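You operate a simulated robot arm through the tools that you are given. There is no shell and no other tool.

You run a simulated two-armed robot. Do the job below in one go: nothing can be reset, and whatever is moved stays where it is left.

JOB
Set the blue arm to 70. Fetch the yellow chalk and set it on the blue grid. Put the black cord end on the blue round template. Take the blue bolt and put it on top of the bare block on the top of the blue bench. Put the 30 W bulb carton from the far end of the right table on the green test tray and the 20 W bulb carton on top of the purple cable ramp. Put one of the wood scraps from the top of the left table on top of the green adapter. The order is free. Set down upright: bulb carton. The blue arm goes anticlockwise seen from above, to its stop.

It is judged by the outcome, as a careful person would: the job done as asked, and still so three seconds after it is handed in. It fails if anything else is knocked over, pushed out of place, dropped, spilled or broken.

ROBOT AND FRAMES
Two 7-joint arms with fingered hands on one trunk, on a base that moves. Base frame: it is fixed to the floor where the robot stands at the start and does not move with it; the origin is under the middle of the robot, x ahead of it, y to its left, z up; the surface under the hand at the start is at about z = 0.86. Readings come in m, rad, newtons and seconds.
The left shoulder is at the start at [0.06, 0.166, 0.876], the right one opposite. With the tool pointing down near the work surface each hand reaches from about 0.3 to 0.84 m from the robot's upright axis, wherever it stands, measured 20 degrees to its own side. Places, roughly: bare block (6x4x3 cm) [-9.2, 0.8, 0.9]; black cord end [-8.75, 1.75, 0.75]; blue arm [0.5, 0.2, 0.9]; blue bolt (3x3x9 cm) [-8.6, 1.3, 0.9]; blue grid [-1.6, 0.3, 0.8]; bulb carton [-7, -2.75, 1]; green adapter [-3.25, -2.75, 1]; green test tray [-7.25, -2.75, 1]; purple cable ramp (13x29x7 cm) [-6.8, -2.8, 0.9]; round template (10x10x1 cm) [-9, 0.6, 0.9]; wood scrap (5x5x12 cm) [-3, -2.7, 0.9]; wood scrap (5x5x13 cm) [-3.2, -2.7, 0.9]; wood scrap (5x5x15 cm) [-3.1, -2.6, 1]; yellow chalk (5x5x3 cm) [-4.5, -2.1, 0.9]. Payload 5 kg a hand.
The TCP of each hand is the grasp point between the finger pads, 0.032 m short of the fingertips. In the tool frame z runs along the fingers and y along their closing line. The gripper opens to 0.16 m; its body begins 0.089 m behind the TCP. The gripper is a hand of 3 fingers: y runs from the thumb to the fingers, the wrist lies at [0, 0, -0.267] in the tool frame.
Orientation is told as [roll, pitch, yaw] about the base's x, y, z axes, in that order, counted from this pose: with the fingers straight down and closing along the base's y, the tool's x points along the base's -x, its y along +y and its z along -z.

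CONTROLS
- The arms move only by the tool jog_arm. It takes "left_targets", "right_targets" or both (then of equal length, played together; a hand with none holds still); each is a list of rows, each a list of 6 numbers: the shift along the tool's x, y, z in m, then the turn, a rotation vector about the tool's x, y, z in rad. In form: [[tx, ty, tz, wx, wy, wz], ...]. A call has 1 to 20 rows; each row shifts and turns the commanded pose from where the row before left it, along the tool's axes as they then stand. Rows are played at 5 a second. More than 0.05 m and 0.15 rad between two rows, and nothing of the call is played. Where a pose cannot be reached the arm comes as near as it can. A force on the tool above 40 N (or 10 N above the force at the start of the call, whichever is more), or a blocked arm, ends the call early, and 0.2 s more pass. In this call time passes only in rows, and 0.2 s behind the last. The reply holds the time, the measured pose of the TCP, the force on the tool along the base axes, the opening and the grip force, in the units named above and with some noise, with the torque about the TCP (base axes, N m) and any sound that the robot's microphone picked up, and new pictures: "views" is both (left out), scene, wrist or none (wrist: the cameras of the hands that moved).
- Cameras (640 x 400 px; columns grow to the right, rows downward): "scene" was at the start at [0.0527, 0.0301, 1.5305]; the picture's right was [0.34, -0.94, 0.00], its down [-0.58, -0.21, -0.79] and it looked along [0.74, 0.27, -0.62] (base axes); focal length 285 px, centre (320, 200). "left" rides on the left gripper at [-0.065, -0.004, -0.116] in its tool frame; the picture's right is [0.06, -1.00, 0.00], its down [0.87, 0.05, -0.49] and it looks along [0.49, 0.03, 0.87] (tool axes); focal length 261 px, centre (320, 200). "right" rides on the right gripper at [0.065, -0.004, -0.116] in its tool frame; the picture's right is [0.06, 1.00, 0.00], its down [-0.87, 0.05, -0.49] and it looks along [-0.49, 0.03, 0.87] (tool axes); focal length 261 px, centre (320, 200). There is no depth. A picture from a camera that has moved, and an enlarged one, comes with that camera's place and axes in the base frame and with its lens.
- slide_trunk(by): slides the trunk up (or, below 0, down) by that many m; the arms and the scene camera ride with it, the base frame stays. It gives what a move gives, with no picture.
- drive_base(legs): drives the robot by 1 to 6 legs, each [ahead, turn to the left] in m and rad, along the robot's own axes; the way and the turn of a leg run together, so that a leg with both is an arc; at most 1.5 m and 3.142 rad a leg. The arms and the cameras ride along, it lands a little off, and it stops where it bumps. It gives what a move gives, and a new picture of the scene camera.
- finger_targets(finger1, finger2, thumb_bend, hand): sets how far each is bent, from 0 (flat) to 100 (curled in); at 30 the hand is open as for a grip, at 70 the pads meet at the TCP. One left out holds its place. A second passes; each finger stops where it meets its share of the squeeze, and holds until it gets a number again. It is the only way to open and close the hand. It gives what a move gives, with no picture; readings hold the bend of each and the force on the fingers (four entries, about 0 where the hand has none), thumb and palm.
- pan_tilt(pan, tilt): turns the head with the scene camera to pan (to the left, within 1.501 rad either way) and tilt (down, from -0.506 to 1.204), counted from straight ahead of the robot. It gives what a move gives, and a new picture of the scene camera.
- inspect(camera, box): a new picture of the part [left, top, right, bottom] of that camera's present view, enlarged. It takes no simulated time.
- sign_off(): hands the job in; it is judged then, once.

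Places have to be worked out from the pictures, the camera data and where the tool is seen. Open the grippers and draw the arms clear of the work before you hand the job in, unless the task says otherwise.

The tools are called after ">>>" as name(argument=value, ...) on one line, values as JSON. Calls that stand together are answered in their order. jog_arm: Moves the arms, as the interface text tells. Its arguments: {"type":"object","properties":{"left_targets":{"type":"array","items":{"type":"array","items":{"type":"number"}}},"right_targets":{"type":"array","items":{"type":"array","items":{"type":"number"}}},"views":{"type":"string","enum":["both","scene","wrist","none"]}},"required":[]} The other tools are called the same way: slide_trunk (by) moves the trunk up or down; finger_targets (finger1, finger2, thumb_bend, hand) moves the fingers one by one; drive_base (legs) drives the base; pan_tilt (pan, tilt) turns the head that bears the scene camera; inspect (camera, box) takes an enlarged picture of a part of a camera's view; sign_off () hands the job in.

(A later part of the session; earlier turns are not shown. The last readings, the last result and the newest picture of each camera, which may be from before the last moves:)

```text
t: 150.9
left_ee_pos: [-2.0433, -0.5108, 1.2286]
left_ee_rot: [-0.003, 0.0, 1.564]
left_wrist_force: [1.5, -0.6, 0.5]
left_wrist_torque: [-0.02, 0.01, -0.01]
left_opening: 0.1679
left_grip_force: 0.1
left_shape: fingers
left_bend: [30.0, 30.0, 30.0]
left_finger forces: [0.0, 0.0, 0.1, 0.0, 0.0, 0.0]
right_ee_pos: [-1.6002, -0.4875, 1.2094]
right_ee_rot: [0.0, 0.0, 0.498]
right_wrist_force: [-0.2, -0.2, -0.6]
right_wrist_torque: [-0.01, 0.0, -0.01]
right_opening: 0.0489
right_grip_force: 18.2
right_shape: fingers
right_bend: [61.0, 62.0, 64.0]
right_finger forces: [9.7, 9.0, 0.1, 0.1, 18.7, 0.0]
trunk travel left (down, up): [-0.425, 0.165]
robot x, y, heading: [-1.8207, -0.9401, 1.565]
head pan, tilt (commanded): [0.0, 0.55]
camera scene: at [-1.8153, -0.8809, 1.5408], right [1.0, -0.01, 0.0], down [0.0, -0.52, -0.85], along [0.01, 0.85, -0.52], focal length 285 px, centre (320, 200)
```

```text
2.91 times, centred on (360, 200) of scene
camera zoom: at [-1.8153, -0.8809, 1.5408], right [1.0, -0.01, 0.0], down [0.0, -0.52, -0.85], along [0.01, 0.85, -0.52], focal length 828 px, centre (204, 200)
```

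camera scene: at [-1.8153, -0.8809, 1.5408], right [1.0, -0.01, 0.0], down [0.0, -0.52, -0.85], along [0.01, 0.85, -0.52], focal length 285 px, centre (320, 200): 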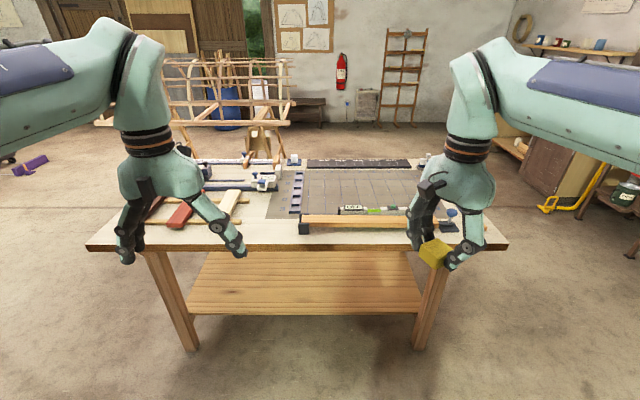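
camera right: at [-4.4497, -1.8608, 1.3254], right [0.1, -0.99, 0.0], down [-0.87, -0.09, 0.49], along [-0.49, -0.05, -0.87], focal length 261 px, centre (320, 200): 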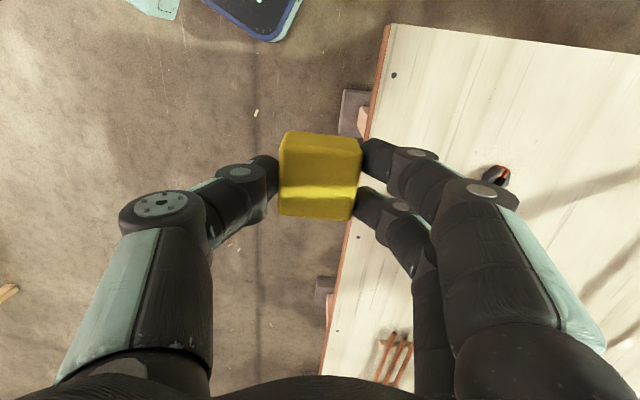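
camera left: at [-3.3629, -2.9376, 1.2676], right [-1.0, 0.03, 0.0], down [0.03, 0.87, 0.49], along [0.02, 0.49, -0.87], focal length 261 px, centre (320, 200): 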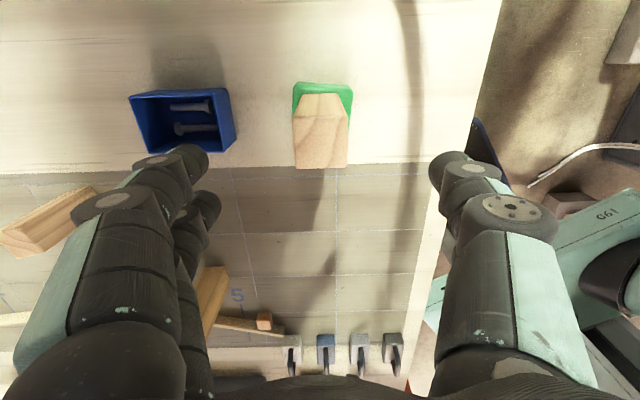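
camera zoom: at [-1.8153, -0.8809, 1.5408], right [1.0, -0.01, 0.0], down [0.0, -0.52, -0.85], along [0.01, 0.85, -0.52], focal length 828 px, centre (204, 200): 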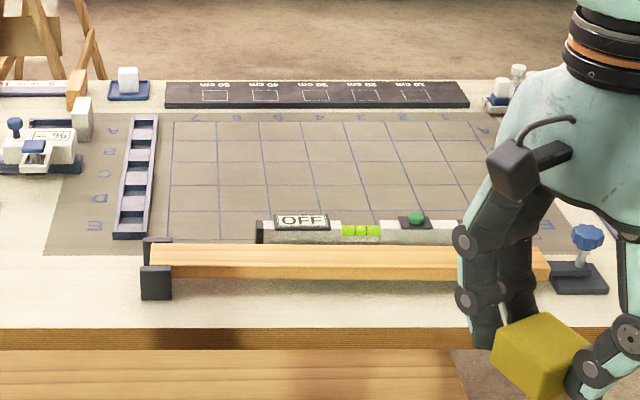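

The blue line grid spans roughly x −1.95…−1.3, y 0.2…0.62 with a level and a fence along its front edge. I drive 0.54 m closer, then reach for a free cell near [−1.63, 0.33].

>>> drive_base(legs=[[0.54, 0]])

>>> pan_tilt(pan=-0.1, tilt=0.85)

```text
t: 154.0
left_ee_pos: [-2.0296, 0.0344, 1.2281]
left_ee_rot: [-0.001, 0.0, 1.551]
left_wrist_force: [-0.6, 0.1, 0.7]
left_wrist_torque: [0.0, -0.02, 0.0]
left_opening: 0.1677
left_grip_force: 0.1
left_shape: fingers
left_bend: [30.0, 30.0, 30.0]
left_finger forces: [0.0, 0.0, 0.0, 0.0, 0.0, 0.0]
right_ee_pos: [-1.5855, 0.0499, 1.2085]
right_ee_rot: [0.002, -0.001, 0.485]
right_wrist_force: [-0.1, 0.4, -1.1]
right_wrist_torque: [-0.05, 0.02, 0.0]
right_opening: 0.0489
right_grip_force: 18.8
right_shape: fingers
right_bend: [61.0, 62.0, 64.0]
right_finger forces: [9.6, 9.0, 0.0, 0.0, 18.8, 0.0]
trunk travel left (down, up): [-0.425, 0.165]
robot x, y, heading: [-1.8093, -0.4033, 1.551]
head pan, tilt (commanded): [0.0, 0.55]
camera scene: at [-1.8069, -0.3386, 1.5408], right [1.0, -0.02, 0.0], down [-0.01, -0.52, -0.85], along [0.02, 0.85, -0.52], focal length 285 px, centre (320, 200)
```

scene: 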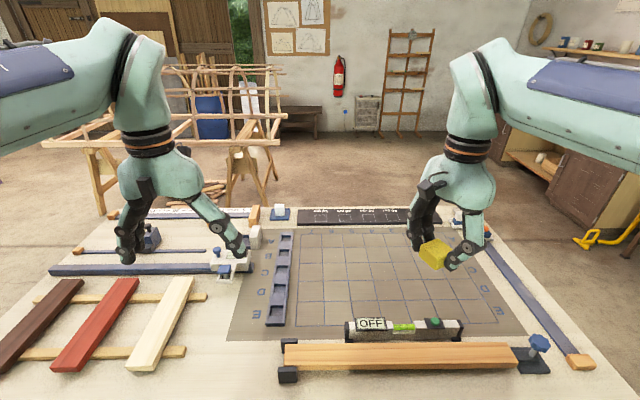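

```text
t: 154.8
left_ee_pos: [-2.0308, 0.0337, 1.2287]
left_ee_rot: [-0.002, 0.0, 1.549]
left_wrist_force: [-0.7, -0.8, 0.1]
left_wrist_torque: [0.03, -0.01, -0.01]
left_opening: 0.1681
left_grip_force: 0.1
left_shape: fingers
left_bend: [30.0, 30.0, 30.0]
left_finger forces: [0.0, 0.0, 0.0, 0.0, 0.0, 0.1]
right_ee_pos: [-1.5863, 0.049, 1.2079]
right_ee_rot: [0.002, 0.0, 0.485]
right_wrist_force: [-0.5, -0.3, -1.0]
right_wrist_torque: [0.02, -0.03, 0.03]
right_opening: 0.049
right_grip_force: 18.2
right_shape: fingers
right_bend: [61.0, 62.0, 64.0]
right_finger forces: [9.7, 9.1, 0.0, 0.1, 18.6, 0.1]
trunk travel left (down, up): [-0.425, 0.165]
robot x, y, heading: [-1.8085, -0.4025, 1.552]
head pan, tilt (commanded): [-0.099, 0.85]
camera scene: at [-1.7994, -0.3514, 1.5155], right [0.99, -0.12, 0.0], down [-0.09, -0.75, -0.66], along [0.08, 0.66, -0.75], focal length 285 px, centre (320, 200)
```

scene: 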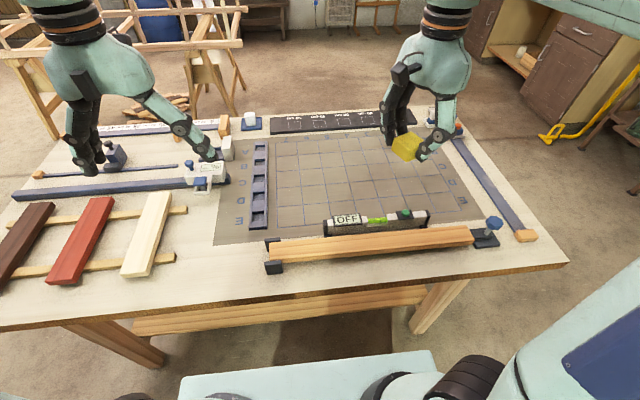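

The grid spans x −1.87…−1.30, y 0.165…0.60. I carry the chalk over the cell near [−1.60, 0.33] and come down part way.

>>> jog_arm(right_targets=[[-0.01694, 0.03644, 0.02, 0, 0, 0], [-0.01694, 0.03644, 0.02, 0, 0, 0], [-0.01694, 0.03644, 0.02, 0, 0, 0], [-0.01694, 0.03644, 0.02, 0, 0, 0], [-0.01694, 0.03644, 0.02, 0, 0, 0], [-0.01694, 0.03644, 0.02, 0, 0, 0], [-0.01694, 0.03644, 0.02, 0, 0, 0], [0, 0, 0.04, 0, 0, 0], [0, 0, 0.04, 0, 0, 0], [0, 0, 0.04, 0, 0, 0]], views="both")

```text
t: 157.0
left_ee_pos: [-2.0285, 0.0341, 1.2275]
left_ee_rot: [-0.002, 0.0, 1.551]
left_wrist_force: [0.0, 0.0, 0.7]
left_wrist_torque: [-0.03, 0.01, -0.03]
left_opening: 0.1677
left_grip_force: 0.1
left_shape: fingers
left_bend: [30.0, 30.0, 30.0]
left_finger forces: [0.0, 0.0, 0.0, 0.1, 0.0, 0.1]
right_ee_pos: [-1.6015, 0.3322, 0.9497]
right_ee_rot: [0.002, 0.0, 0.484]
right_wrist_force: [0.1, 0.8, -0.7]
right_wrist_torque: [0.02, -0.02, 0.01]
right_opening: 0.0484
right_grip_force: 18.6
right_shape: fingers
right_bend: [61.0, 62.0, 64.0]
right_finger forces: [9.7, 9.0, 0.1, 0.1, 18.7, 0.1]
trunk travel left (down, up): [-0.425, 0.165]
robot x, y, heading: [-1.8108, -0.4003, 1.55]
head pan, tilt (commanded): [-0.099, 0.85]
camera scene: at [-1.7993, -0.351, 1.5155], right [0.99, -0.12, 0.0], down [-0.09, -0.75, -0.66], along [0.08, 0.65, -0.75], focal length 285 px, centre (320, 200)
camera right: at [-1.6579, 0.2978, 1.0659], right [-0.52, 0.85, 0.0], down [0.74, 0.45, 0.49], along [0.42, 0.26, -0.87], focal length 261 px, centre (320, 200)
```

scene: 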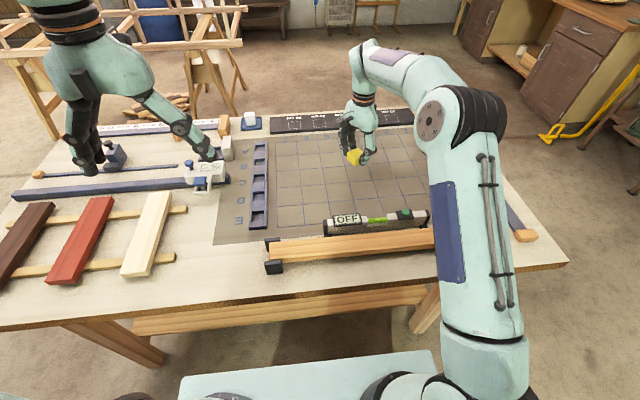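
right: 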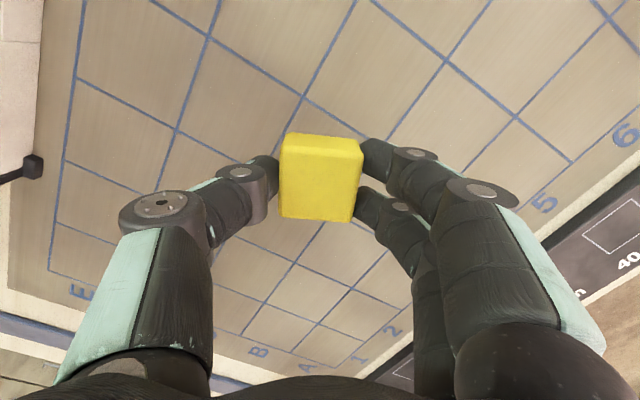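

The chalk hangs over the blue-lined grid, well inside it. I lower it toward the surface.

>>> jog_arm(right_targets=[[0, 0, 0.03, 0, 0, 0], [0, 0, 0.025, 0, 0, 0], [0, 0, 0.015, 0, 0, 0]], views="scene")

>>> inspect(camera="scene", box=[310, 110, 430, 220])

```text
t: 157.8
left_ee_pos: [-2.03, 0.0329, 1.2287]
left_ee_rot: [-0.005, -0.002, 1.551]
left_wrist_force: [0.2, -0.3, 0.2]
left_wrist_torque: [0.03, 0.02, -0.01]
left_opening: 0.1675
left_grip_force: 0.0
left_shape: fingers
left_bend: [30.0, 30.0, 30.0]
left_finger forces: [0.0, 0.0, 0.0, 0.0, 0.0, 0.0]
right_ee_pos: [-1.6022, 0.3311, 0.8807]
right_ee_rot: [0.008, -0.001, 0.486]
right_wrist_force: [0.3, 1.1, 10.0]
right_wrist_torque: [-0.09, -0.04, -0.01]
right_opening: 0.0483
right_grip_force: 21.5
right_shape: fingers
right_bend: [62.0, 63.0, 65.0]
right_finger forces: [11.1, 10.4, 0.0, 0.0, 20.5, 0.0]
trunk travel left (down, up): [-0.425, 0.165]
robot x, y, heading: [-1.8059, -0.3959, 1.551]
head pan, tilt (commanded): [-0.099, 0.85]
camera scene: at [-1.7997, -0.3526, 1.5158], right [0.99, -0.12, 0.0], down [-0.09, -0.75, -0.66], along [0.08, 0.66, -0.75], focal length 285 px, centre (320, 200)
```

scene: 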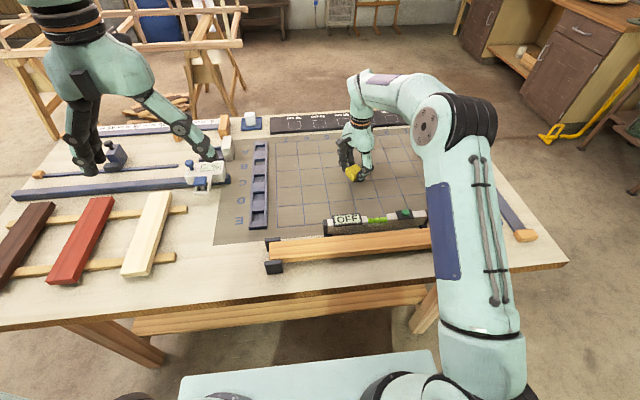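

```text
3.64 times, centred on (370, 165) of scene
camera zoom: at [-1.7997, -0.3526, 1.5158], right [0.99, -0.12, 0.0], down [-0.09, -0.75, -0.66], along [0.08, 0.66, -0.75], focal length 1035 px, centre (138, 327)
```

zoom: 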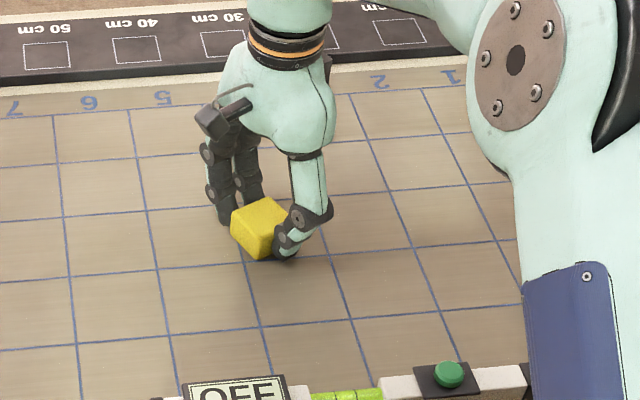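

Contact at 10 N: the chalk is on the grid. I open the hand in steps.

>>> finger_targets(hand="right", finger1=54, finger2=54, thumb_bend=54)

>>> finger_targets(hand="right", finger1=36, finger2=36, thumb_bend=36)

>>> jog_arm(right_targets=[[0, 0, -0.02, 0, 0, 0], [0, 0, -0.04, 0, 0, 0], [0, 0, -0.045, 0, 0, 0], [0, 0, -0.045, 0, 0, 0], [0, 0, -0.045, 0, 0, 0]], views="both")

```text
t: 158.8
left_ee_pos: [-2.0293, 0.0339, 1.2282]
left_ee_rot: [-0.005, -0.002, 1.548]
left_wrist_force: [-0.1, 0.0, 0.7]
left_wrist_torque: [-0.01, -0.01, 0.0]
left_opening: 0.1675
left_grip_force: 0.1
left_shape: fingers
left_bend: [30.0, 30.0, 30.0]
left_finger forces: [0.0, 0.0, 0.0, 0.1, 0.1, 0.0]
right_ee_pos: [-1.6024, 0.3305, 0.8803]
right_ee_rot: [0.003, 0.0, 0.485]
right_wrist_force: [-1.1, 5.1, 15.7]
right_wrist_torque: [-0.2, -0.16, 0.09]
right_opening: 0.0645
right_grip_force: 7.5
right_shape: fingers
right_bend: [54.0, 54.0, 56.0]
right_finger forces: [1.4, 0.9, 0.1, 0.0, 13.3, 0.0]
trunk travel left (down, up): [-0.425, 0.165]
robot x, y, heading: [-1.8095, -0.3993, 1.55]
head pan, tilt (commanded): [-0.099, 0.85]
```

```text
t: 159.8
left_ee_pos: [-2.03, 0.0344, 1.2282]
left_ee_rot: [0.0, -0.001, 1.548]
left_wrist_force: [-0.6, 0.1, -0.1]
left_wrist_torque: [-0.02, 0.02, -0.01]
left_opening: 0.1676
left_grip_force: 0.0
left_shape: fingers
left_bend: [30.0, 30.0, 30.0]
left_finger forces: [0.0, 0.0, 0.1, 0.1, 0.0, 0.0]
right_ee_pos: [-1.6022, 0.3305, 0.8786]
right_ee_rot: [0.002, 0.0, 0.486]
right_wrist_force: [-0.3, -0.3, 0.3]
right_wrist_torque: [0.02, 0.01, 0.01]
right_opening: 0.1438
right_grip_force: 0.1
right_shape: fingers
right_bend: [36.0, 36.0, 36.0]
right_finger forces: [0.0, 0.0, 0.0, 0.0, 0.0, 0.0]
trunk travel left (down, up): [-0.425, 0.165]
robot x, y, heading: [-1.8128, -0.3996, 1.548]
head pan, tilt (commanded): [-0.099, 0.85]
```

```text
t: 161.0
left_ee_pos: [-2.0304, 0.0343, 1.2286]
left_ee_rot: [-0.004, 0.0, 1.55]
left_wrist_force: [0.3, -0.3, 0.8]
left_wrist_torque: [0.0, 0.02, -0.02]
left_opening: 0.1679
left_grip_force: 0.0
left_shape: fingers
left_bend: [30.0, 30.0, 30.0]
left_finger forces: [0.1, 0.0, 0.0, 0.1, 0.0, 0.0]
right_ee_pos: [-1.6011, 0.3314, 1.0736]
right_ee_rot: [0.001, 0.0, 0.485]
right_wrist_force: [1.2, 1.2, -0.2]
right_wrist_torque: [-0.01, -0.02, 0.0]
right_opening: 0.1441
right_grip_force: 0.1
right_shape: fingers
right_bend: [36.0, 36.0, 36.0]
right_finger forces: [0.0, 0.0, 0.1, 0.0, 0.1, 0.0]
trunk travel left (down, up): [-0.425, 0.165]
robot x, y, heading: [-1.811, -0.3966, 1.553]
head pan, tilt (commanded): [-0.099, 0.85]
camera scene: at [-1.7996, -0.3516, 1.5154], right [0.99, -0.12, 0.0], down [-0.09, -0.75, -0.66], along [0.08, 0.66, -0.75], focal length 285 px, centre (320, 200)
camera right: at [-1.6553, 0.2978, 1.1896], right [-0.52, 0.85, 0.0], down [0.74, 0.45, 0.49], along [0.42, 0.26, -0.87], focal length 261 px, centre (320, 200)
```

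scene: 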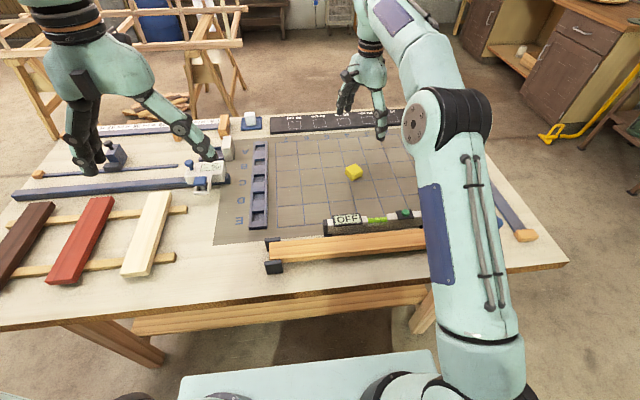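
right: 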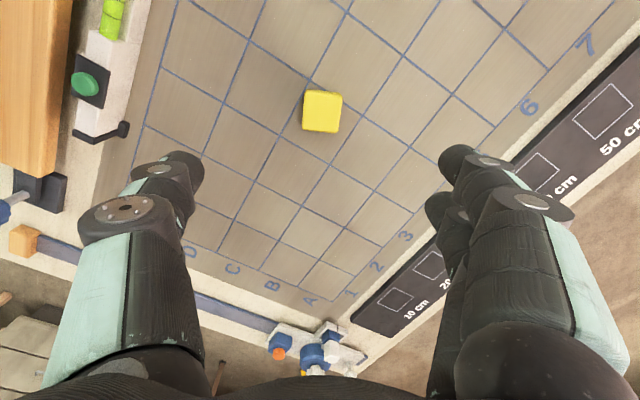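

The chalk rests on the grid. I tuck the right hand back and open it, then head for the far end of the right table.

>>> jog_arm(right_targets=[[0.01667, -0.03594, -0.0237, 0, 0, 0], [0.01667, -0.03594, -0.0237, 0, 0, 0], [0.01667, -0.03594, -0.0237, 0, 0, 0], [0.01667, -0.03594, -0.0237, 0, 0, 0], [0.01667, -0.03594, -0.0237, 0, 0, 0], [0.01667, -0.03594, -0.0237, 0, 0, 0], [0.01667, -0.03594, -0.0237, 0, 0, 0], [0, 0, 0, 0, 0, -0.1334], [0, 0, 0, 0, 0, -0.1334], [0, 0, 0, 0, 0, -0.1334], [0, 0, 0, 0, 0, -0.1334], [0, 0, 0, 0, 0, -0.1334], [0, 0, 0, 0, 0, -0.1334], [0, 0, 0, 0, 0, -0.1334], [0, 0, 0, 0, 0, -0.1334]], views="none")

>>> finger_targets(hand="right", finger1=30, finger2=30, thumb_bend=30)

>>> drive_base(legs=[[-0.6, 0], [0, 1.59], [1.5, 0], [1.5, 0]])

>>> pan_tilt(pan=0.3, tilt=0.35)

```text
t: 164.2
left_ee_pos: [-2.0305, 0.0336, 1.2288]
left_ee_rot: [-0.003, -0.001, 1.548]
left_wrist_force: [0.2, 0.9, 0.6]
left_wrist_torque: [0.0, 0.0, 0.01]
left_opening: 0.1677
left_grip_force: 0.1
left_shape: fingers
left_bend: [30.0, 30.0, 30.0]
left_finger forces: [0.0, 0.1, 0.0, 0.0, 0.0, 0.1]
right_ee_pos: [-1.5861, 0.0549, 1.2402]
right_ee_rot: [0.0, -0.001, 1.556]
right_wrist_force: [-0.5, 0.0, -0.2]
right_wrist_torque: [0.0, 0.0, 0.03]
right_opening: 0.144
right_grip_force: 0.1
right_shape: fingers
right_bend: [36.0, 36.0, 36.0]
right_finger forces: [0.0, 0.0, 0.0, 0.0, 0.1, 0.1]
trunk travel left (down, up): [-0.425, 0.165]
robot x, y, heading: [-1.8106, -0.3996, 1.545]
head pan, tilt (commanded): [-0.099, 0.85]
```

```text
t: 165.2
left_ee_pos: [-2.0296, 0.0333, 1.2284]
left_ee_rot: [-0.002, 0.001, 1.548]
left_wrist_force: [-1.0, 0.4, -0.4]
left_wrist_torque: [0.02, 0.01, 0.02]
left_opening: 0.1677
left_grip_force: 0.1
left_shape: fingers
left_bend: [30.0, 30.0, 30.0]
left_finger forces: [0.0, 0.0, 0.0, 0.1, 0.0, 0.1]
right_ee_pos: [-1.5867, 0.0546, 1.2394]
right_ee_rot: [0.002, 0.0, 1.552]
right_wrist_force: [0.6, -1.1, -0.6]
right_wrist_torque: [-0.01, 0.02, -0.02]
right_opening: 0.1673
right_grip_force: 0.1
right_shape: fingers
right_bend: [30.0, 30.0, 30.0]
right_finger forces: [0.0, 0.0, 0.1, 0.1, 0.0, 0.1]
trunk travel left (down, up): [-0.425, 0.165]
robot x, y, heading: [-1.8101, -0.4003, 1.553]
head pan, tilt (commanded): [-0.099, 0.85]
```

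```text
t: 186.7
left_ee_pos: [-5.2506, -1.1957, 1.2283]
left_ee_rot: [-0.002, -0.001, 3.118]
left_wrist_force: [-0.1, -0.9, -1.0]
left_wrist_torque: [0.01, 0.01, -0.03]
left_opening: 0.1677
left_grip_force: 0.0
left_shape: fingers
left_bend: [30.0, 30.0, 30.0]
left_finger forces: [0.0, 0.0, 0.1, 0.0, 0.0, 0.1]
right_ee_pos: [-5.2697, -0.7539, 1.24]
right_ee_rot: [0.001, -0.001, 3.119]
right_wrist_force: [-0.4, 0.4, 0.3]
right_wrist_torque: [0.01, -0.05, 0.02]
right_opening: 0.1677
right_grip_force: 0.1
right_shape: fingers
right_bend: [30.0, 30.0, 30.0]
right_finger forces: [0.0, 0.0, 0.0, 0.0, 0.1, 0.1]
trunk travel left (down, up): [-0.425, 0.165]
robot x, y, heading: [-4.8167, -0.9764, 3.116]
head pan, tilt (commanded): [-0.099, 0.85]
camera scene: at [-4.8624, -0.9683, 1.5155], right [0.12, 0.99, 0.0], down [0.75, -0.09, -0.66], along [-0.65, 0.08, -0.75], focal length 285 px, centre (320, 200)
```

scene: 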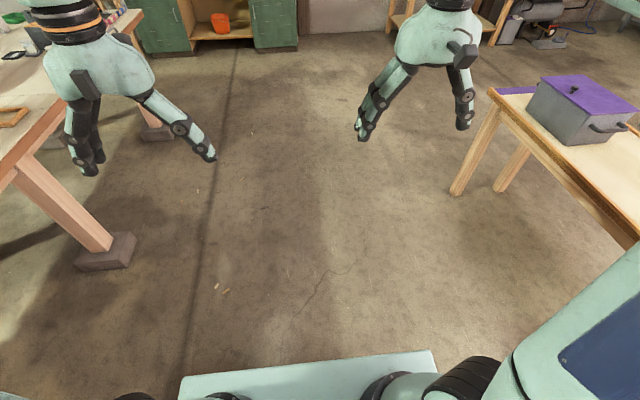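

```text
t: 187.6
left_ee_pos: [-5.2502, -1.1967, 1.2286]
left_ee_rot: [-0.003, 0.0, 3.117]
left_wrist_force: [-0.1, 0.2, 1.1]
left_wrist_torque: [0.02, 0.01, -0.02]
left_opening: 0.1677
left_grip_force: 0.1
left_shape: fingers
left_bend: [30.0, 30.0, 30.0]
left_finger forces: [0.0, 0.1, 0.0, 0.1, 0.0, 0.1]
right_ee_pos: [-5.2694, -0.7529, 1.2398]
right_ee_rot: [0.002, -0.002, 3.119]
right_wrist_force: [0.1, 0.5, -0.1]
right_wrist_torque: [0.01, 0.02, 0.02]
right_opening: 0.1674
right_grip_force: 0.1
right_shape: fingers
right_bend: [30.0, 30.0, 30.0]
right_finger forces: [0.0, 0.0, 0.0, 0.0, 0.0, 0.1]
trunk travel left (down, up): [-0.425, 0.165]
robot x, y, heading: [-4.815, -0.9795, 3.112]
head pan, tilt (commanded): [0.3, 0.351]
camera scene: at [-4.8742, -1.0033, 1.5591], right [-0.27, 0.96, 0.0], down [0.33, 0.09, -0.94], along [-0.9, -0.26, -0.34], focal length 285 px, centre (320, 200)
```

scene: 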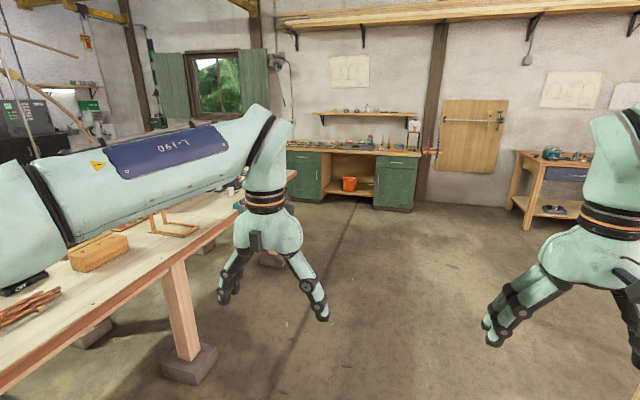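

The way ahead is free until the green cabinets near x ≈ −8.9. I drive on to x ≈ −7 and look left at the right table's far end.

>>> drive_base(legs=[[1.1, 0], [1.1, 0]])

>>> pan_tilt(pan=1.3, tilt=0.4)

```text
t: 198.5
left_ee_pos: [-7.4418, -1.1373, 1.2284]
left_ee_rot: [-0.002, -0.001, 3.114]
left_wrist_force: [0.5, 0.0, -0.6]
left_wrist_torque: [-0.01, -0.02, 0.01]
left_opening: 0.1675
left_grip_force: 0.1
left_shape: fingers
left_bend: [30.0, 30.0, 30.0]
left_finger forces: [0.1, 0.0, 0.1, 0.0, 0.1, 0.0]
right_ee_pos: [-7.4592, -0.6939, 1.2388]
right_ee_rot: [0.002, -0.003, 3.117]
right_wrist_force: [-0.1, 0.0, 0.0]
right_wrist_torque: [-0.03, -0.03, 0.02]
right_opening: 0.1673
right_grip_force: 0.1
right_shape: fingers
right_bend: [30.0, 30.0, 30.0]
right_finger forces: [0.1, 0.1, 0.1, 0.0, 0.0, 0.1]
trunk travel left (down, up): [-0.425, 0.165]
robot x, y, heading: [-7.0046, -0.9216, 3.118]
head pan, tilt (commanded): [0.3, 0.351]
camera scene: at [-7.065, -0.9453, 1.5591], right [-0.27, 0.96, 0.0], down [0.33, 0.09, -0.94], along [-0.9, -0.25, -0.34], focal length 285 px, centre (320, 200)
```

scene: 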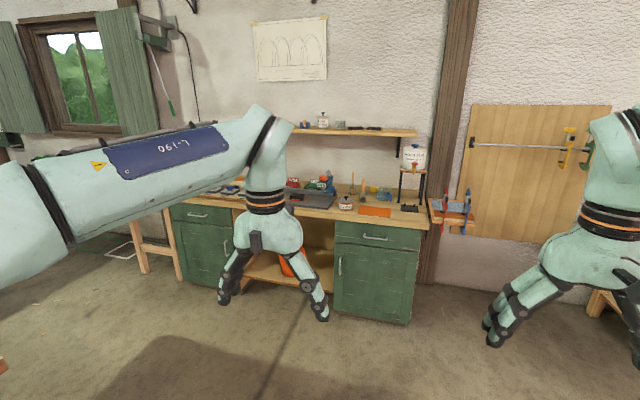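

```text
t: 199.7
left_ee_pos: [-7.4412, -1.1378, 1.2279]
left_ee_rot: [-0.002, 0.001, 3.113]
left_wrist_force: [0.1, 0.6, 0.1]
left_wrist_torque: [0.0, 0.0, 0.03]
left_opening: 0.1676
left_grip_force: 0.1
left_shape: fingers
left_bend: [30.0, 30.0, 30.0]
left_finger forces: [0.0, 0.0, 0.0, 0.0, 0.1, 0.0]
right_ee_pos: [-7.4591, -0.6933, 1.2407]
right_ee_rot: [0.003, -0.002, 3.117]
right_wrist_force: [0.3, -0.5, -0.4]
right_wrist_torque: [0.02, -0.02, -0.01]
right_opening: 0.1676
right_grip_force: 0.1
right_shape: fingers
right_bend: [30.0, 30.0, 30.0]
right_finger forces: [0.0, 0.0, 0.0, 0.0, 0.0, 0.1]
trunk travel left (down, up): [-0.425, 0.165]
robot x, y, heading: [-7.0053, -0.9208, 3.115]
head pan, tilt (commanded): [1.3, 0.4]
camera scene: at [-7.0022, -1.0088, 1.5546], right [-0.96, 0.29, 0.0], down [0.11, 0.37, -0.92], along [-0.27, -0.88, -0.39], focal length 285 px, centre (320, 200)
```

scene: 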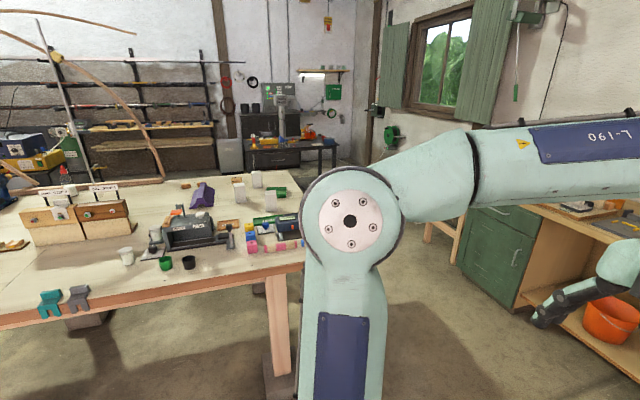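

The bulb cartons, the purple ramp and something green are visible at the table's far corner. I zoom in.

>>> inspect(camera="scene", box=[140, 150, 320, 270])

```text
3.33 times, centred on (230, 210) of scene
camera zoom: at [-7.0022, -1.0088, 1.5546], right [-0.96, 0.29, 0.0], down [0.11, 0.37, -0.92], along [-0.27, -0.88, -0.39], focal length 949 px, centre (620, 167)
```

zoom: 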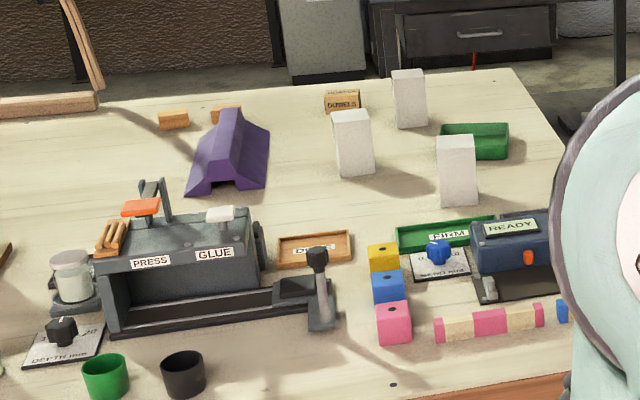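

Three white cartons stand around [−7.0, −2.66], [−7.13, −2.88], [−7.17, −2.48]; the green tray is at [−7.23, −2.72] and the ramp at [−6.79, −2.75]. The table's end edge is at x ≈ −7.395, so I drive around to the end side.

>>> drive_base(legs=[[1.05, 0], [0, 1.6], [1.6, 0]])

>>> pan_tilt(pan=1.35, tilt=0.5)

```text
refused: 1.6 is not a number from -1.5 to 1.5
```

```text
t: 200.4
left_ee_pos: [-7.4409, -1.1381, 1.2288]
left_ee_rot: [-0.002, 0.0, 3.112]
left_wrist_force: [-0.2, 0.4, -1.0]
left_wrist_torque: [-0.01, -0.01, 0.01]
left_opening: 0.1675
left_grip_force: 0.1
left_shape: fingers
left_bend: [30.0, 30.0, 30.0]
left_finger forces: [0.1, 0.0, 0.0, 0.0, 0.0, 0.0]
right_ee_pos: [-7.4585, -0.6941, 1.2394]
right_ee_rot: [0.001, -0.001, 3.116]
right_wrist_force: [0.0, 0.7, 0.4]
right_wrist_torque: [0.02, 0.0, -0.01]
right_opening: 0.1674
right_grip_force: 0.1
right_shape: fingers
right_bend: [30.0, 30.0, 30.0]
right_finger forces: [0.1, 0.1, 0.0, 0.1, 0.1, 0.0]
trunk travel left (down, up): [-0.425, 0.165]
robot x, y, heading: [-7.0094, -0.9199, 3.113]
head pan, tilt (commanded): [1.349, 0.499]
camera scene: at [-6.9974, -1.0084, 1.5455], right [-0.97, 0.25, 0.0], down [0.12, 0.46, -0.88], along [-0.22, -0.85, -0.48], focal length 285 px, centre (320, 200)
```

scene: 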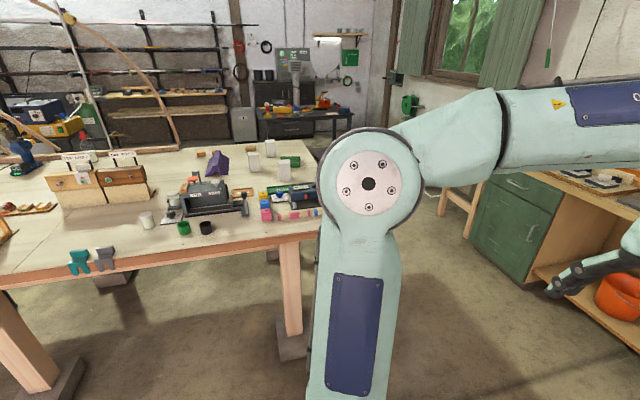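

The 1.6 m leg was over the limit; I repeat the drive with shorter legs.

>>> drive_base(legs=[[1.05, 0], [0, 1.6], [1.4, 0]])

>>> pan_tilt(pan=1.3, tilt=0.5)

```text
t: 216.4
left_ee_pos: [-7.7187, -2.7139, 1.2281]
left_ee_rot: [-0.001, 0.0, -1.515]
left_wrist_force: [-0.3, 0.0, 0.2]
left_wrist_torque: [0.01, 0.0, -0.01]
left_opening: 0.1675
left_grip_force: 0.1
left_shape: fingers
left_bend: [30.0, 30.0, 30.0]
left_finger forces: [0.0, 0.1, 0.0, 0.0, 0.0, 0.1]
right_ee_pos: [-8.1583, -2.7687, 1.2401]
right_ee_rot: [0.002, -0.002, -1.511]
right_wrist_force: [1.0, 0.2, 0.4]
right_wrist_torque: [0.03, 0.03, 0.01]
right_opening: 0.1675
right_grip_force: 0.0
right_shape: fingers
right_bend: [30.0, 30.0, 30.0]
right_finger forces: [0.0, 0.0, 0.0, 0.0, 0.0, 0.0]
trunk travel left (down, up): [-0.425, 0.165]
robot x, y, heading: [-7.97, -2.2999, -1.517]
head pan, tilt (commanded): [1.349, 0.499]
camera scene: at [-7.882, -2.2829, 1.5455], right [-0.16, -0.99, 0.0], down [-0.47, 0.08, -0.88], along [0.87, -0.14, -0.48], focal length 285 px, centre (320, 200)
```

scene: 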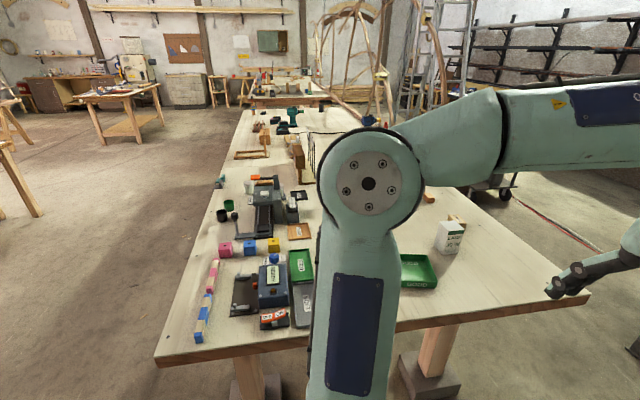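

```text
t: 217.0
left_ee_pos: [-7.7188, -2.7136, 1.2279]
left_ee_rot: [-0.001, -0.002, -1.514]
left_wrist_force: [0.1, 0.4, 0.9]
left_wrist_torque: [0.02, 0.02, -0.06]
left_opening: 0.1678
left_grip_force: 0.1
left_shape: fingers
left_bend: [30.0, 30.0, 30.0]
left_finger forces: [0.0, 0.0, 0.1, 0.1, 0.1, 0.1]
right_ee_pos: [-8.1577, -2.7689, 1.2393]
right_ee_rot: [0.002, -0.001, -1.51]
right_wrist_force: [0.5, 0.1, -0.3]
right_wrist_torque: [-0.04, -0.01, -0.01]
right_opening: 0.1672
right_grip_force: 0.1
right_shape: fingers
right_bend: [30.0, 30.0, 30.0]
right_finger forces: [0.0, 0.0, 0.1, 0.0, 0.1, 0.0]
trunk travel left (down, up): [-0.425, 0.165]
robot x, y, heading: [-7.9741, -2.2984, -1.513]
head pan, tilt (commanded): [1.3, 0.499]
camera scene: at [-7.8829, -2.2869, 1.5455], right [-0.21, -0.98, 0.0], down [-0.47, 0.1, -0.88], along [0.86, -0.18, -0.48], focal length 285 px, centre (320, 200)
```

scene: 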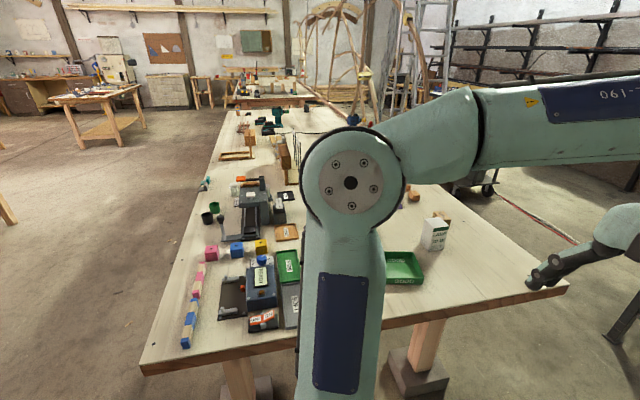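

I can see one carton's label from here. I move on 0.3 m and turn to face the table end squarely.

>>> drive_base(legs=[[0.3, 0], [0, 1.513]])

>>> pan_tilt(pan=0.0, tilt=0.6)

```text
t: 222.8
left_ee_pos: [-7.5246, -2.3623, 1.2289]
left_ee_rot: [0.0, 0.0, -0.001]
left_wrist_force: [0.6, -0.5, -0.9]
left_wrist_torque: [0.02, -0.03, 0.0]
left_opening: 0.1678
left_grip_force: 0.1
left_shape: fingers
left_bend: [30.0, 30.0, 30.0]
left_finger forces: [0.0, 0.1, 0.1, 0.0, 0.0, 0.0]
right_ee_pos: [-7.4947, -2.8058, 1.2408]
right_ee_rot: [0.001, -0.002, 0.003]
right_wrist_force: [-0.7, 0.4, 0.8]
right_wrist_torque: [-0.04, 0.01, 0.02]
right_opening: 0.1677
right_grip_force: 0.0
right_shape: fingers
right_bend: [30.0, 30.0, 30.0]
right_finger forces: [0.0, 0.0, 0.0, 0.0, 0.0, 0.1]
trunk travel left (down, up): [-0.425, 0.165]
robot x, y, heading: [-7.951, -2.5898, 0.001]
head pan, tilt (commanded): [1.3, 0.499]
camera scene: at [-7.9575, -2.5035, 1.5454], right [0.96, -0.27, 0.0], down [-0.13, -0.46, -0.88], along [0.23, 0.85, -0.48], focal length 285 px, centre (320, 200)
```

scene: 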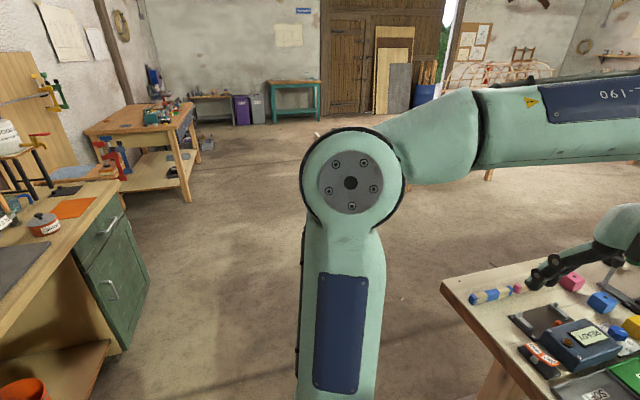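

```text
t: 224.3
left_ee_pos: [-7.5251, -2.3634, 1.2274]
left_ee_rot: [-0.003, 0.001, -0.001]
left_wrist_force: [-0.8, -0.4, 0.1]
left_wrist_torque: [0.0, 0.01, 0.01]
left_opening: 0.1676
left_grip_force: 0.0
left_shape: fingers
left_bend: [30.0, 30.0, 30.0]
left_finger forces: [0.1, 0.0, 0.1, 0.2, 0.0, 0.1]
right_ee_pos: [-7.4956, -2.805, 1.2405]
right_ee_rot: [0.003, 0.0, 0.002]
right_wrist_force: [-0.2, 1.0, 0.1]
right_wrist_torque: [0.03, 0.0, -0.02]
right_opening: 0.1672
right_grip_force: 0.1
right_shape: fingers
right_bend: [30.0, 30.0, 30.0]
right_finger forces: [0.0, 0.0, 0.0, 0.1, 0.0, 0.0]
trunk travel left (down, up): [-0.425, 0.165]
robot x, y, heading: [-7.9551, -2.5946, -0.003]
head pan, tilt (commanded): [0.0, 0.6]
camera scene: at [-7.8935, -2.5914, 1.5364], right [0.0, -1.0, 0.0], down [-0.56, 0.0, -0.83], along [0.83, 0.0, -0.56], focal length 285 px, centre (320, 200)
```

scene: 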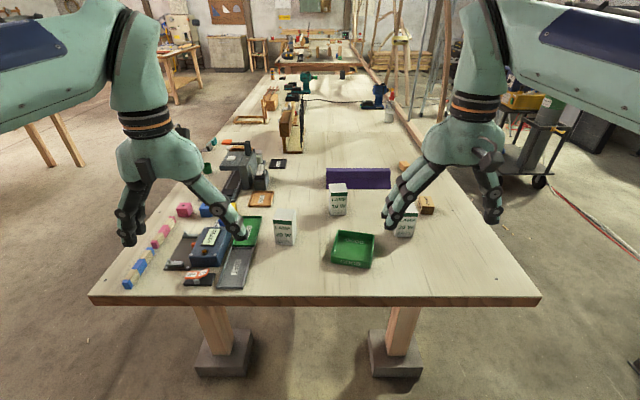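

All three cartons face me now. I zoom to read their labels.

>>> inspect(camera="scene", box=[260, 150, 450, 280])

>>> inspect(camera="scene", box=[260, 200, 320, 250])

>>> inspect(camera="scene", box=[315, 175, 375, 225])

>>> inspect(camera="scene", box=[375, 195, 435, 245])

```text
3.08 times, centred on (355, 215) of scene
camera zoom: at [-7.8935, -2.5914, 1.5364], right [0.0, -1.0, 0.0], down [-0.56, 0.0, -0.83], along [0.83, 0.0, -0.56], focal length 876 px, centre (212, 154)
```

zoom: 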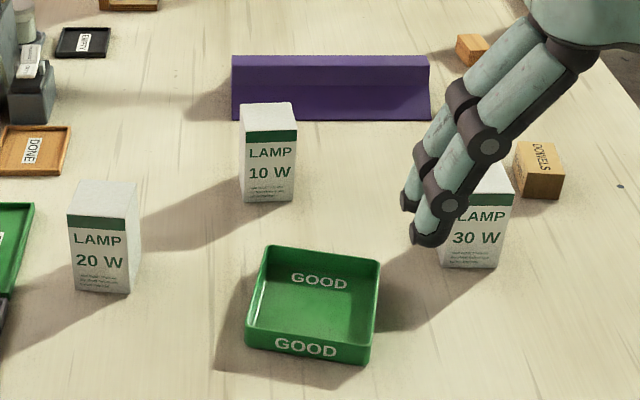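

```text
8.00 times, centred on (290, 225) of scene
camera zoom: at [-7.8935, -2.5914, 1.5364], right [0.0, -1.0, 0.0], down [-0.56, 0.0, -0.83], along [0.83, 0.0, -0.56], focal length 2278 px, centre (560, 0)
```

zoom: 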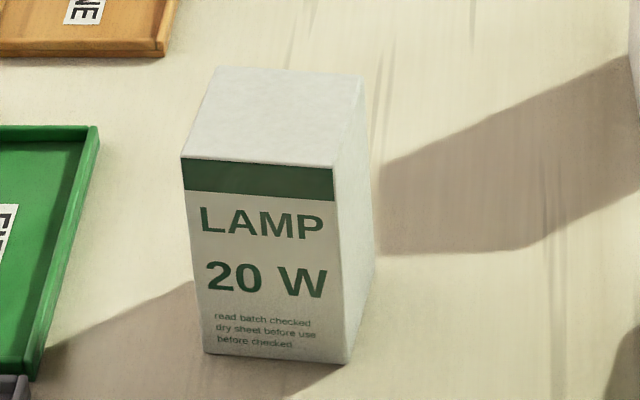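

```text
8.00 times, centred on (345, 200) of scene
camera zoom: at [-7.8935, -2.5914, 1.5364], right [0.0, -1.0, 0.0], down [-0.56, 0.0, -0.83], along [0.83, 0.0, -0.56], focal length 2278 px, centre (120, 200)
```

zoom: 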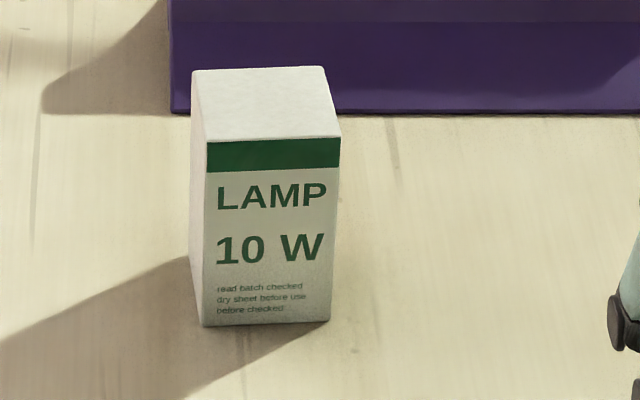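

```text
8.00 times, centred on (405, 220) of scene
camera zoom: at [-7.8935, -2.5914, 1.5364], right [0.0, -1.0, 0.0], down [-0.56, 0.0, -0.83], along [0.83, 0.0, -0.56], focal length 2278 px, centre (-360, 40)
```

zoom: 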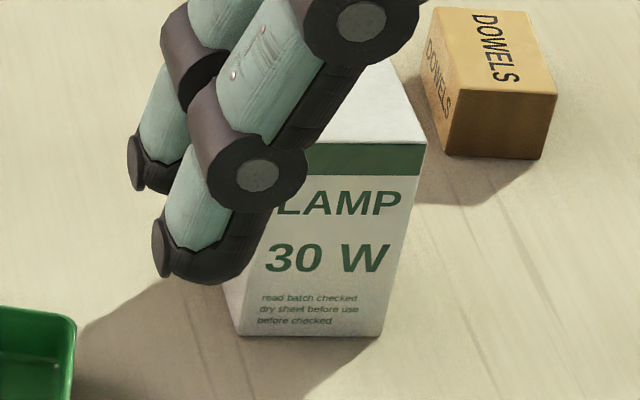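

Labels: 20 W on the left (≈[−7.15, −2.47]), 10 W in the middle, 30 W on the right (≈[−7.11, −2.88]); the "GOOD" test tray is at ≈[−7.22, −2.70] and the ramp lies along y at x ≈ −6.77. I drive 0.34 m closer, staying short of the table edge.

>>> drive_base(legs=[[0.34, 0]])

>>> pan_tilt(pan=0.0, tilt=0.85)

```text
t: 226.6
left_ee_pos: [-7.1798, -2.3605, 1.2287]
left_ee_rot: [-0.002, 0.0, 0.003]
left_wrist_force: [-0.4, 0.1, 0.3]
left_wrist_torque: [-0.01, 0.04, -0.02]
left_opening: 0.1676
left_grip_force: 0.0
left_shape: fingers
left_bend: [30.0, 30.0, 30.0]
left_finger forces: [0.0, 0.0, 0.0, 0.1, 0.0, 0.0]
right_ee_pos: [-7.1491, -2.803, 1.2415]
right_ee_rot: [0.001, -0.002, 0.004]
right_wrist_force: [-0.2, 0.0, 0.5]
right_wrist_torque: [-0.02, 0.01, -0.03]
right_opening: 0.1673
right_grip_force: 0.1
right_shape: fingers
right_bend: [30.0, 30.0, 30.0]
right_finger forces: [0.0, 0.0, 0.0, 0.0, 0.1, 0.0]
trunk travel left (down, up): [-0.425, 0.165]
robot x, y, heading: [-7.6098, -2.5908, 0.001]
head pan, tilt (commanded): [0.0, 0.6]
camera scene: at [-7.5481, -2.5908, 1.5363], right [0.0, -1.0, 0.0], down [-0.57, 0.0, -0.82], along [0.82, 0.0, -0.57], focal length 285 px, centre (320, 200)
```

scene: 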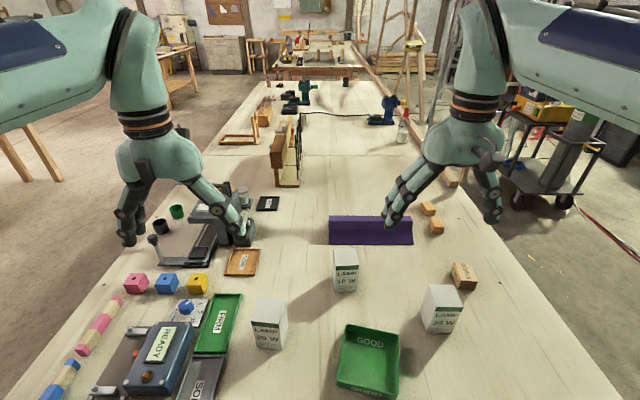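

```text
t: 227.3
left_ee_pos: [-7.18, -2.3601, 1.2279]
left_ee_rot: [-0.002, 0.001, 0.003]
left_wrist_force: [1.4, 0.3, 0.7]
left_wrist_torque: [0.02, -0.05, -0.03]
left_opening: 0.1677
left_grip_force: 0.0
left_shape: fingers
left_bend: [30.0, 30.0, 30.0]
left_finger forces: [0.0, 0.0, 0.0, 0.1, 0.1, 0.0]
right_ee_pos: [-7.1502, -2.8042, 1.2403]
right_ee_rot: [0.002, -0.001, 0.007]
right_wrist_force: [-0.1, -0.6, -0.2]
right_wrist_torque: [0.0, 0.04, 0.0]
right_opening: 0.1674
right_grip_force: 0.2
right_shape: fingers
right_bend: [30.0, 30.0, 30.0]
right_finger forces: [0.0, 0.0, 0.0, 0.1, 0.1, 0.0]
trunk travel left (down, up): [-0.425, 0.165]
robot x, y, heading: [-7.6072, -2.5916, 0.002]
head pan, tilt (commanded): [0.0, 0.85]
camera scene: at [-7.5592, -2.5908, 1.5155], right [0.0, -1.0, 0.0], down [-0.75, 0.0, -0.66], along [0.66, 0.0, -0.75], focal length 285 px, centre (320, 200)
```

scene: 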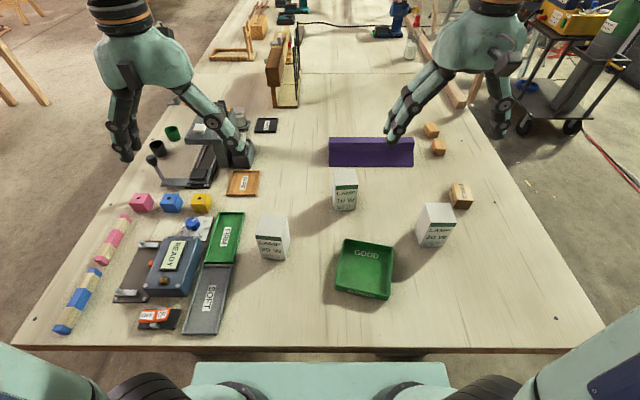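

I'm very close to the table edge. I back off 2 cm, raise the trunk 0.1 m for better reach, and move the left hand away to the left.

>>> drive_base(legs=[[-0.02, 0]])

>>> slide_trunk(by=0.1)

>>> jog_arm(left_targets=[[0.01, 0.045, 0, 0, 0, 0], [0.01, 0.045, 0, 0, 0, 0], [0.01, 0.045, 0, 0, 0, 0], [0.01, 0.045, 0, 0, 0, 0], [0.01, 0.045, 0, 0, 0, 0]], views="scene")

>>> inspect(camera="scene", box=[240, 110, 480, 310])

```text
t: 228.1
left_ee_pos: [-7.2032, -2.3608, 1.229]
left_ee_rot: [-0.002, -0.004, 0.004]
left_wrist_force: [-1.3, -0.3, 0.3]
left_wrist_torque: [0.01, -0.04, -0.03]
left_opening: 0.1677
left_grip_force: 0.0
left_shape: fingers
left_bend: [30.0, 30.0, 30.0]
left_finger forces: [0.1, 0.0, 0.1, 0.0, 0.0, 0.1]
right_ee_pos: [-7.1721, -2.8032, 1.2412]
right_ee_rot: [0.002, -0.002, 0.006]
right_wrist_force: [-1.1, 0.1, 0.0]
right_wrist_torque: [0.0, -0.07, -0.01]
right_opening: 0.1676
right_grip_force: 0.0
right_shape: fingers
right_bend: [30.0, 30.0, 30.0]
right_finger forces: [0.1, 0.0, 0.0, 0.0, 0.0, 0.1]
trunk travel left (down, up): [-0.425, 0.165]
robot x, y, heading: [-7.6308, -2.5932, 0.003]
head pan, tilt (commanded): [0.0, 0.85]
camera scene: at [-7.5819, -2.5909, 1.5156], right [0.0, -1.0, 0.0], down [-0.75, 0.0, -0.66], along [0.66, 0.0, -0.75], focal length 285 px, centre (320, 200)
```

scene: 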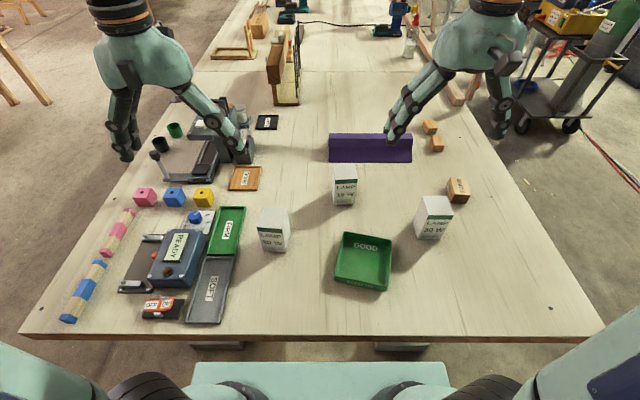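

```text
t: 229.4
left_ee_pos: [-7.2011, -2.3608, 1.329]
left_ee_rot: [-0.001, -0.001, 0.004]
left_wrist_force: [0.5, 0.8, 0.1]
left_wrist_torque: [0.01, 0.0, -0.02]
left_opening: 0.1676
left_grip_force: 0.1
left_shape: fingers
left_bend: [30.0, 30.0, 30.0]
left_finger forces: [0.0, 0.0, 0.1, 0.1, 0.1, 0.0]
right_ee_pos: [-7.1691, -2.8043, 1.3415]
right_ee_rot: [0.003, -0.004, 0.004]
right_wrist_force: [-0.1, 0.7, -0.4]
right_wrist_torque: [0.0, 0.02, 0.01]
right_opening: 0.1676
right_grip_force: 0.0
right_shape: fingers
right_bend: [30.0, 30.0, 30.0]
right_finger forces: [0.1, 0.0, 0.1, 0.0, 0.1, 0.1]
trunk travel left (down, up): [-0.525, 0.065]
robot x, y, heading: [-7.6298, -2.592, 0.001]
head pan, tilt (commanded): [0.0, 0.85]
```

```text
t: 230.7
left_ee_pos: [-7.2525, -2.1357, 1.3277]
left_ee_rot: [-0.004, -0.001, 0.001]
left_wrist_force: [-0.7, 0.8, 0.2]
left_wrist_torque: [-0.05, -0.01, 0.02]
left_opening: 0.1679
left_grip_force: 0.0
left_shape: fingers
left_bend: [30.0, 30.0, 30.0]
left_finger forces: [0.0, 0.0, 0.1, 0.0, 0.1, 0.0]
right_ee_pos: [-7.1699, -2.8009, 1.3416]
right_ee_rot: [0.001, -0.001, 0.007]
right_wrist_force: [-0.4, 1.1, -0.2]
right_wrist_torque: [-0.03, 0.02, 0.0]
right_opening: 0.1677
right_grip_force: 0.1
right_shape: fingers
right_bend: [30.0, 30.0, 30.0]
right_finger forces: [0.0, 0.0, 0.1, 0.0, 0.0, 0.1]
trunk travel left (down, up): [-0.525, 0.065]
robot x, y, heading: [-7.6282, -2.5986, 0.005]
head pan, tilt (commanded): [0.0, 0.85]
camera scene: at [-7.5799, -2.5896, 1.6155], right [0.0, -1.0, 0.0], down [-0.75, 0.0, -0.66], along [0.66, 0.0, -0.75], focal length 285 px, centre (320, 200)
```

scene: 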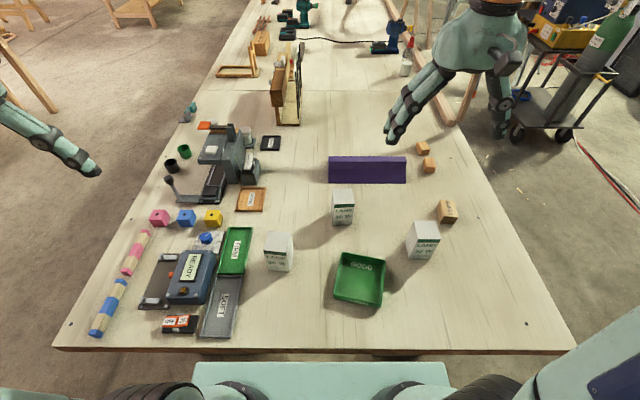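

```text
2.00 times, centred on (360, 210) of scene
camera zoom: at [-7.5799, -2.5896, 1.6155], right [0.0, -1.0, 0.0], down [-0.75, 0.0, -0.66], along [0.66, 0.0, -0.75], focal length 569 px, centre (240, 180)
```

zoom: 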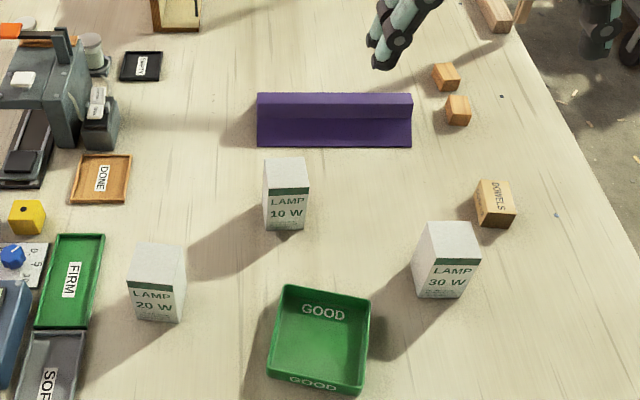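

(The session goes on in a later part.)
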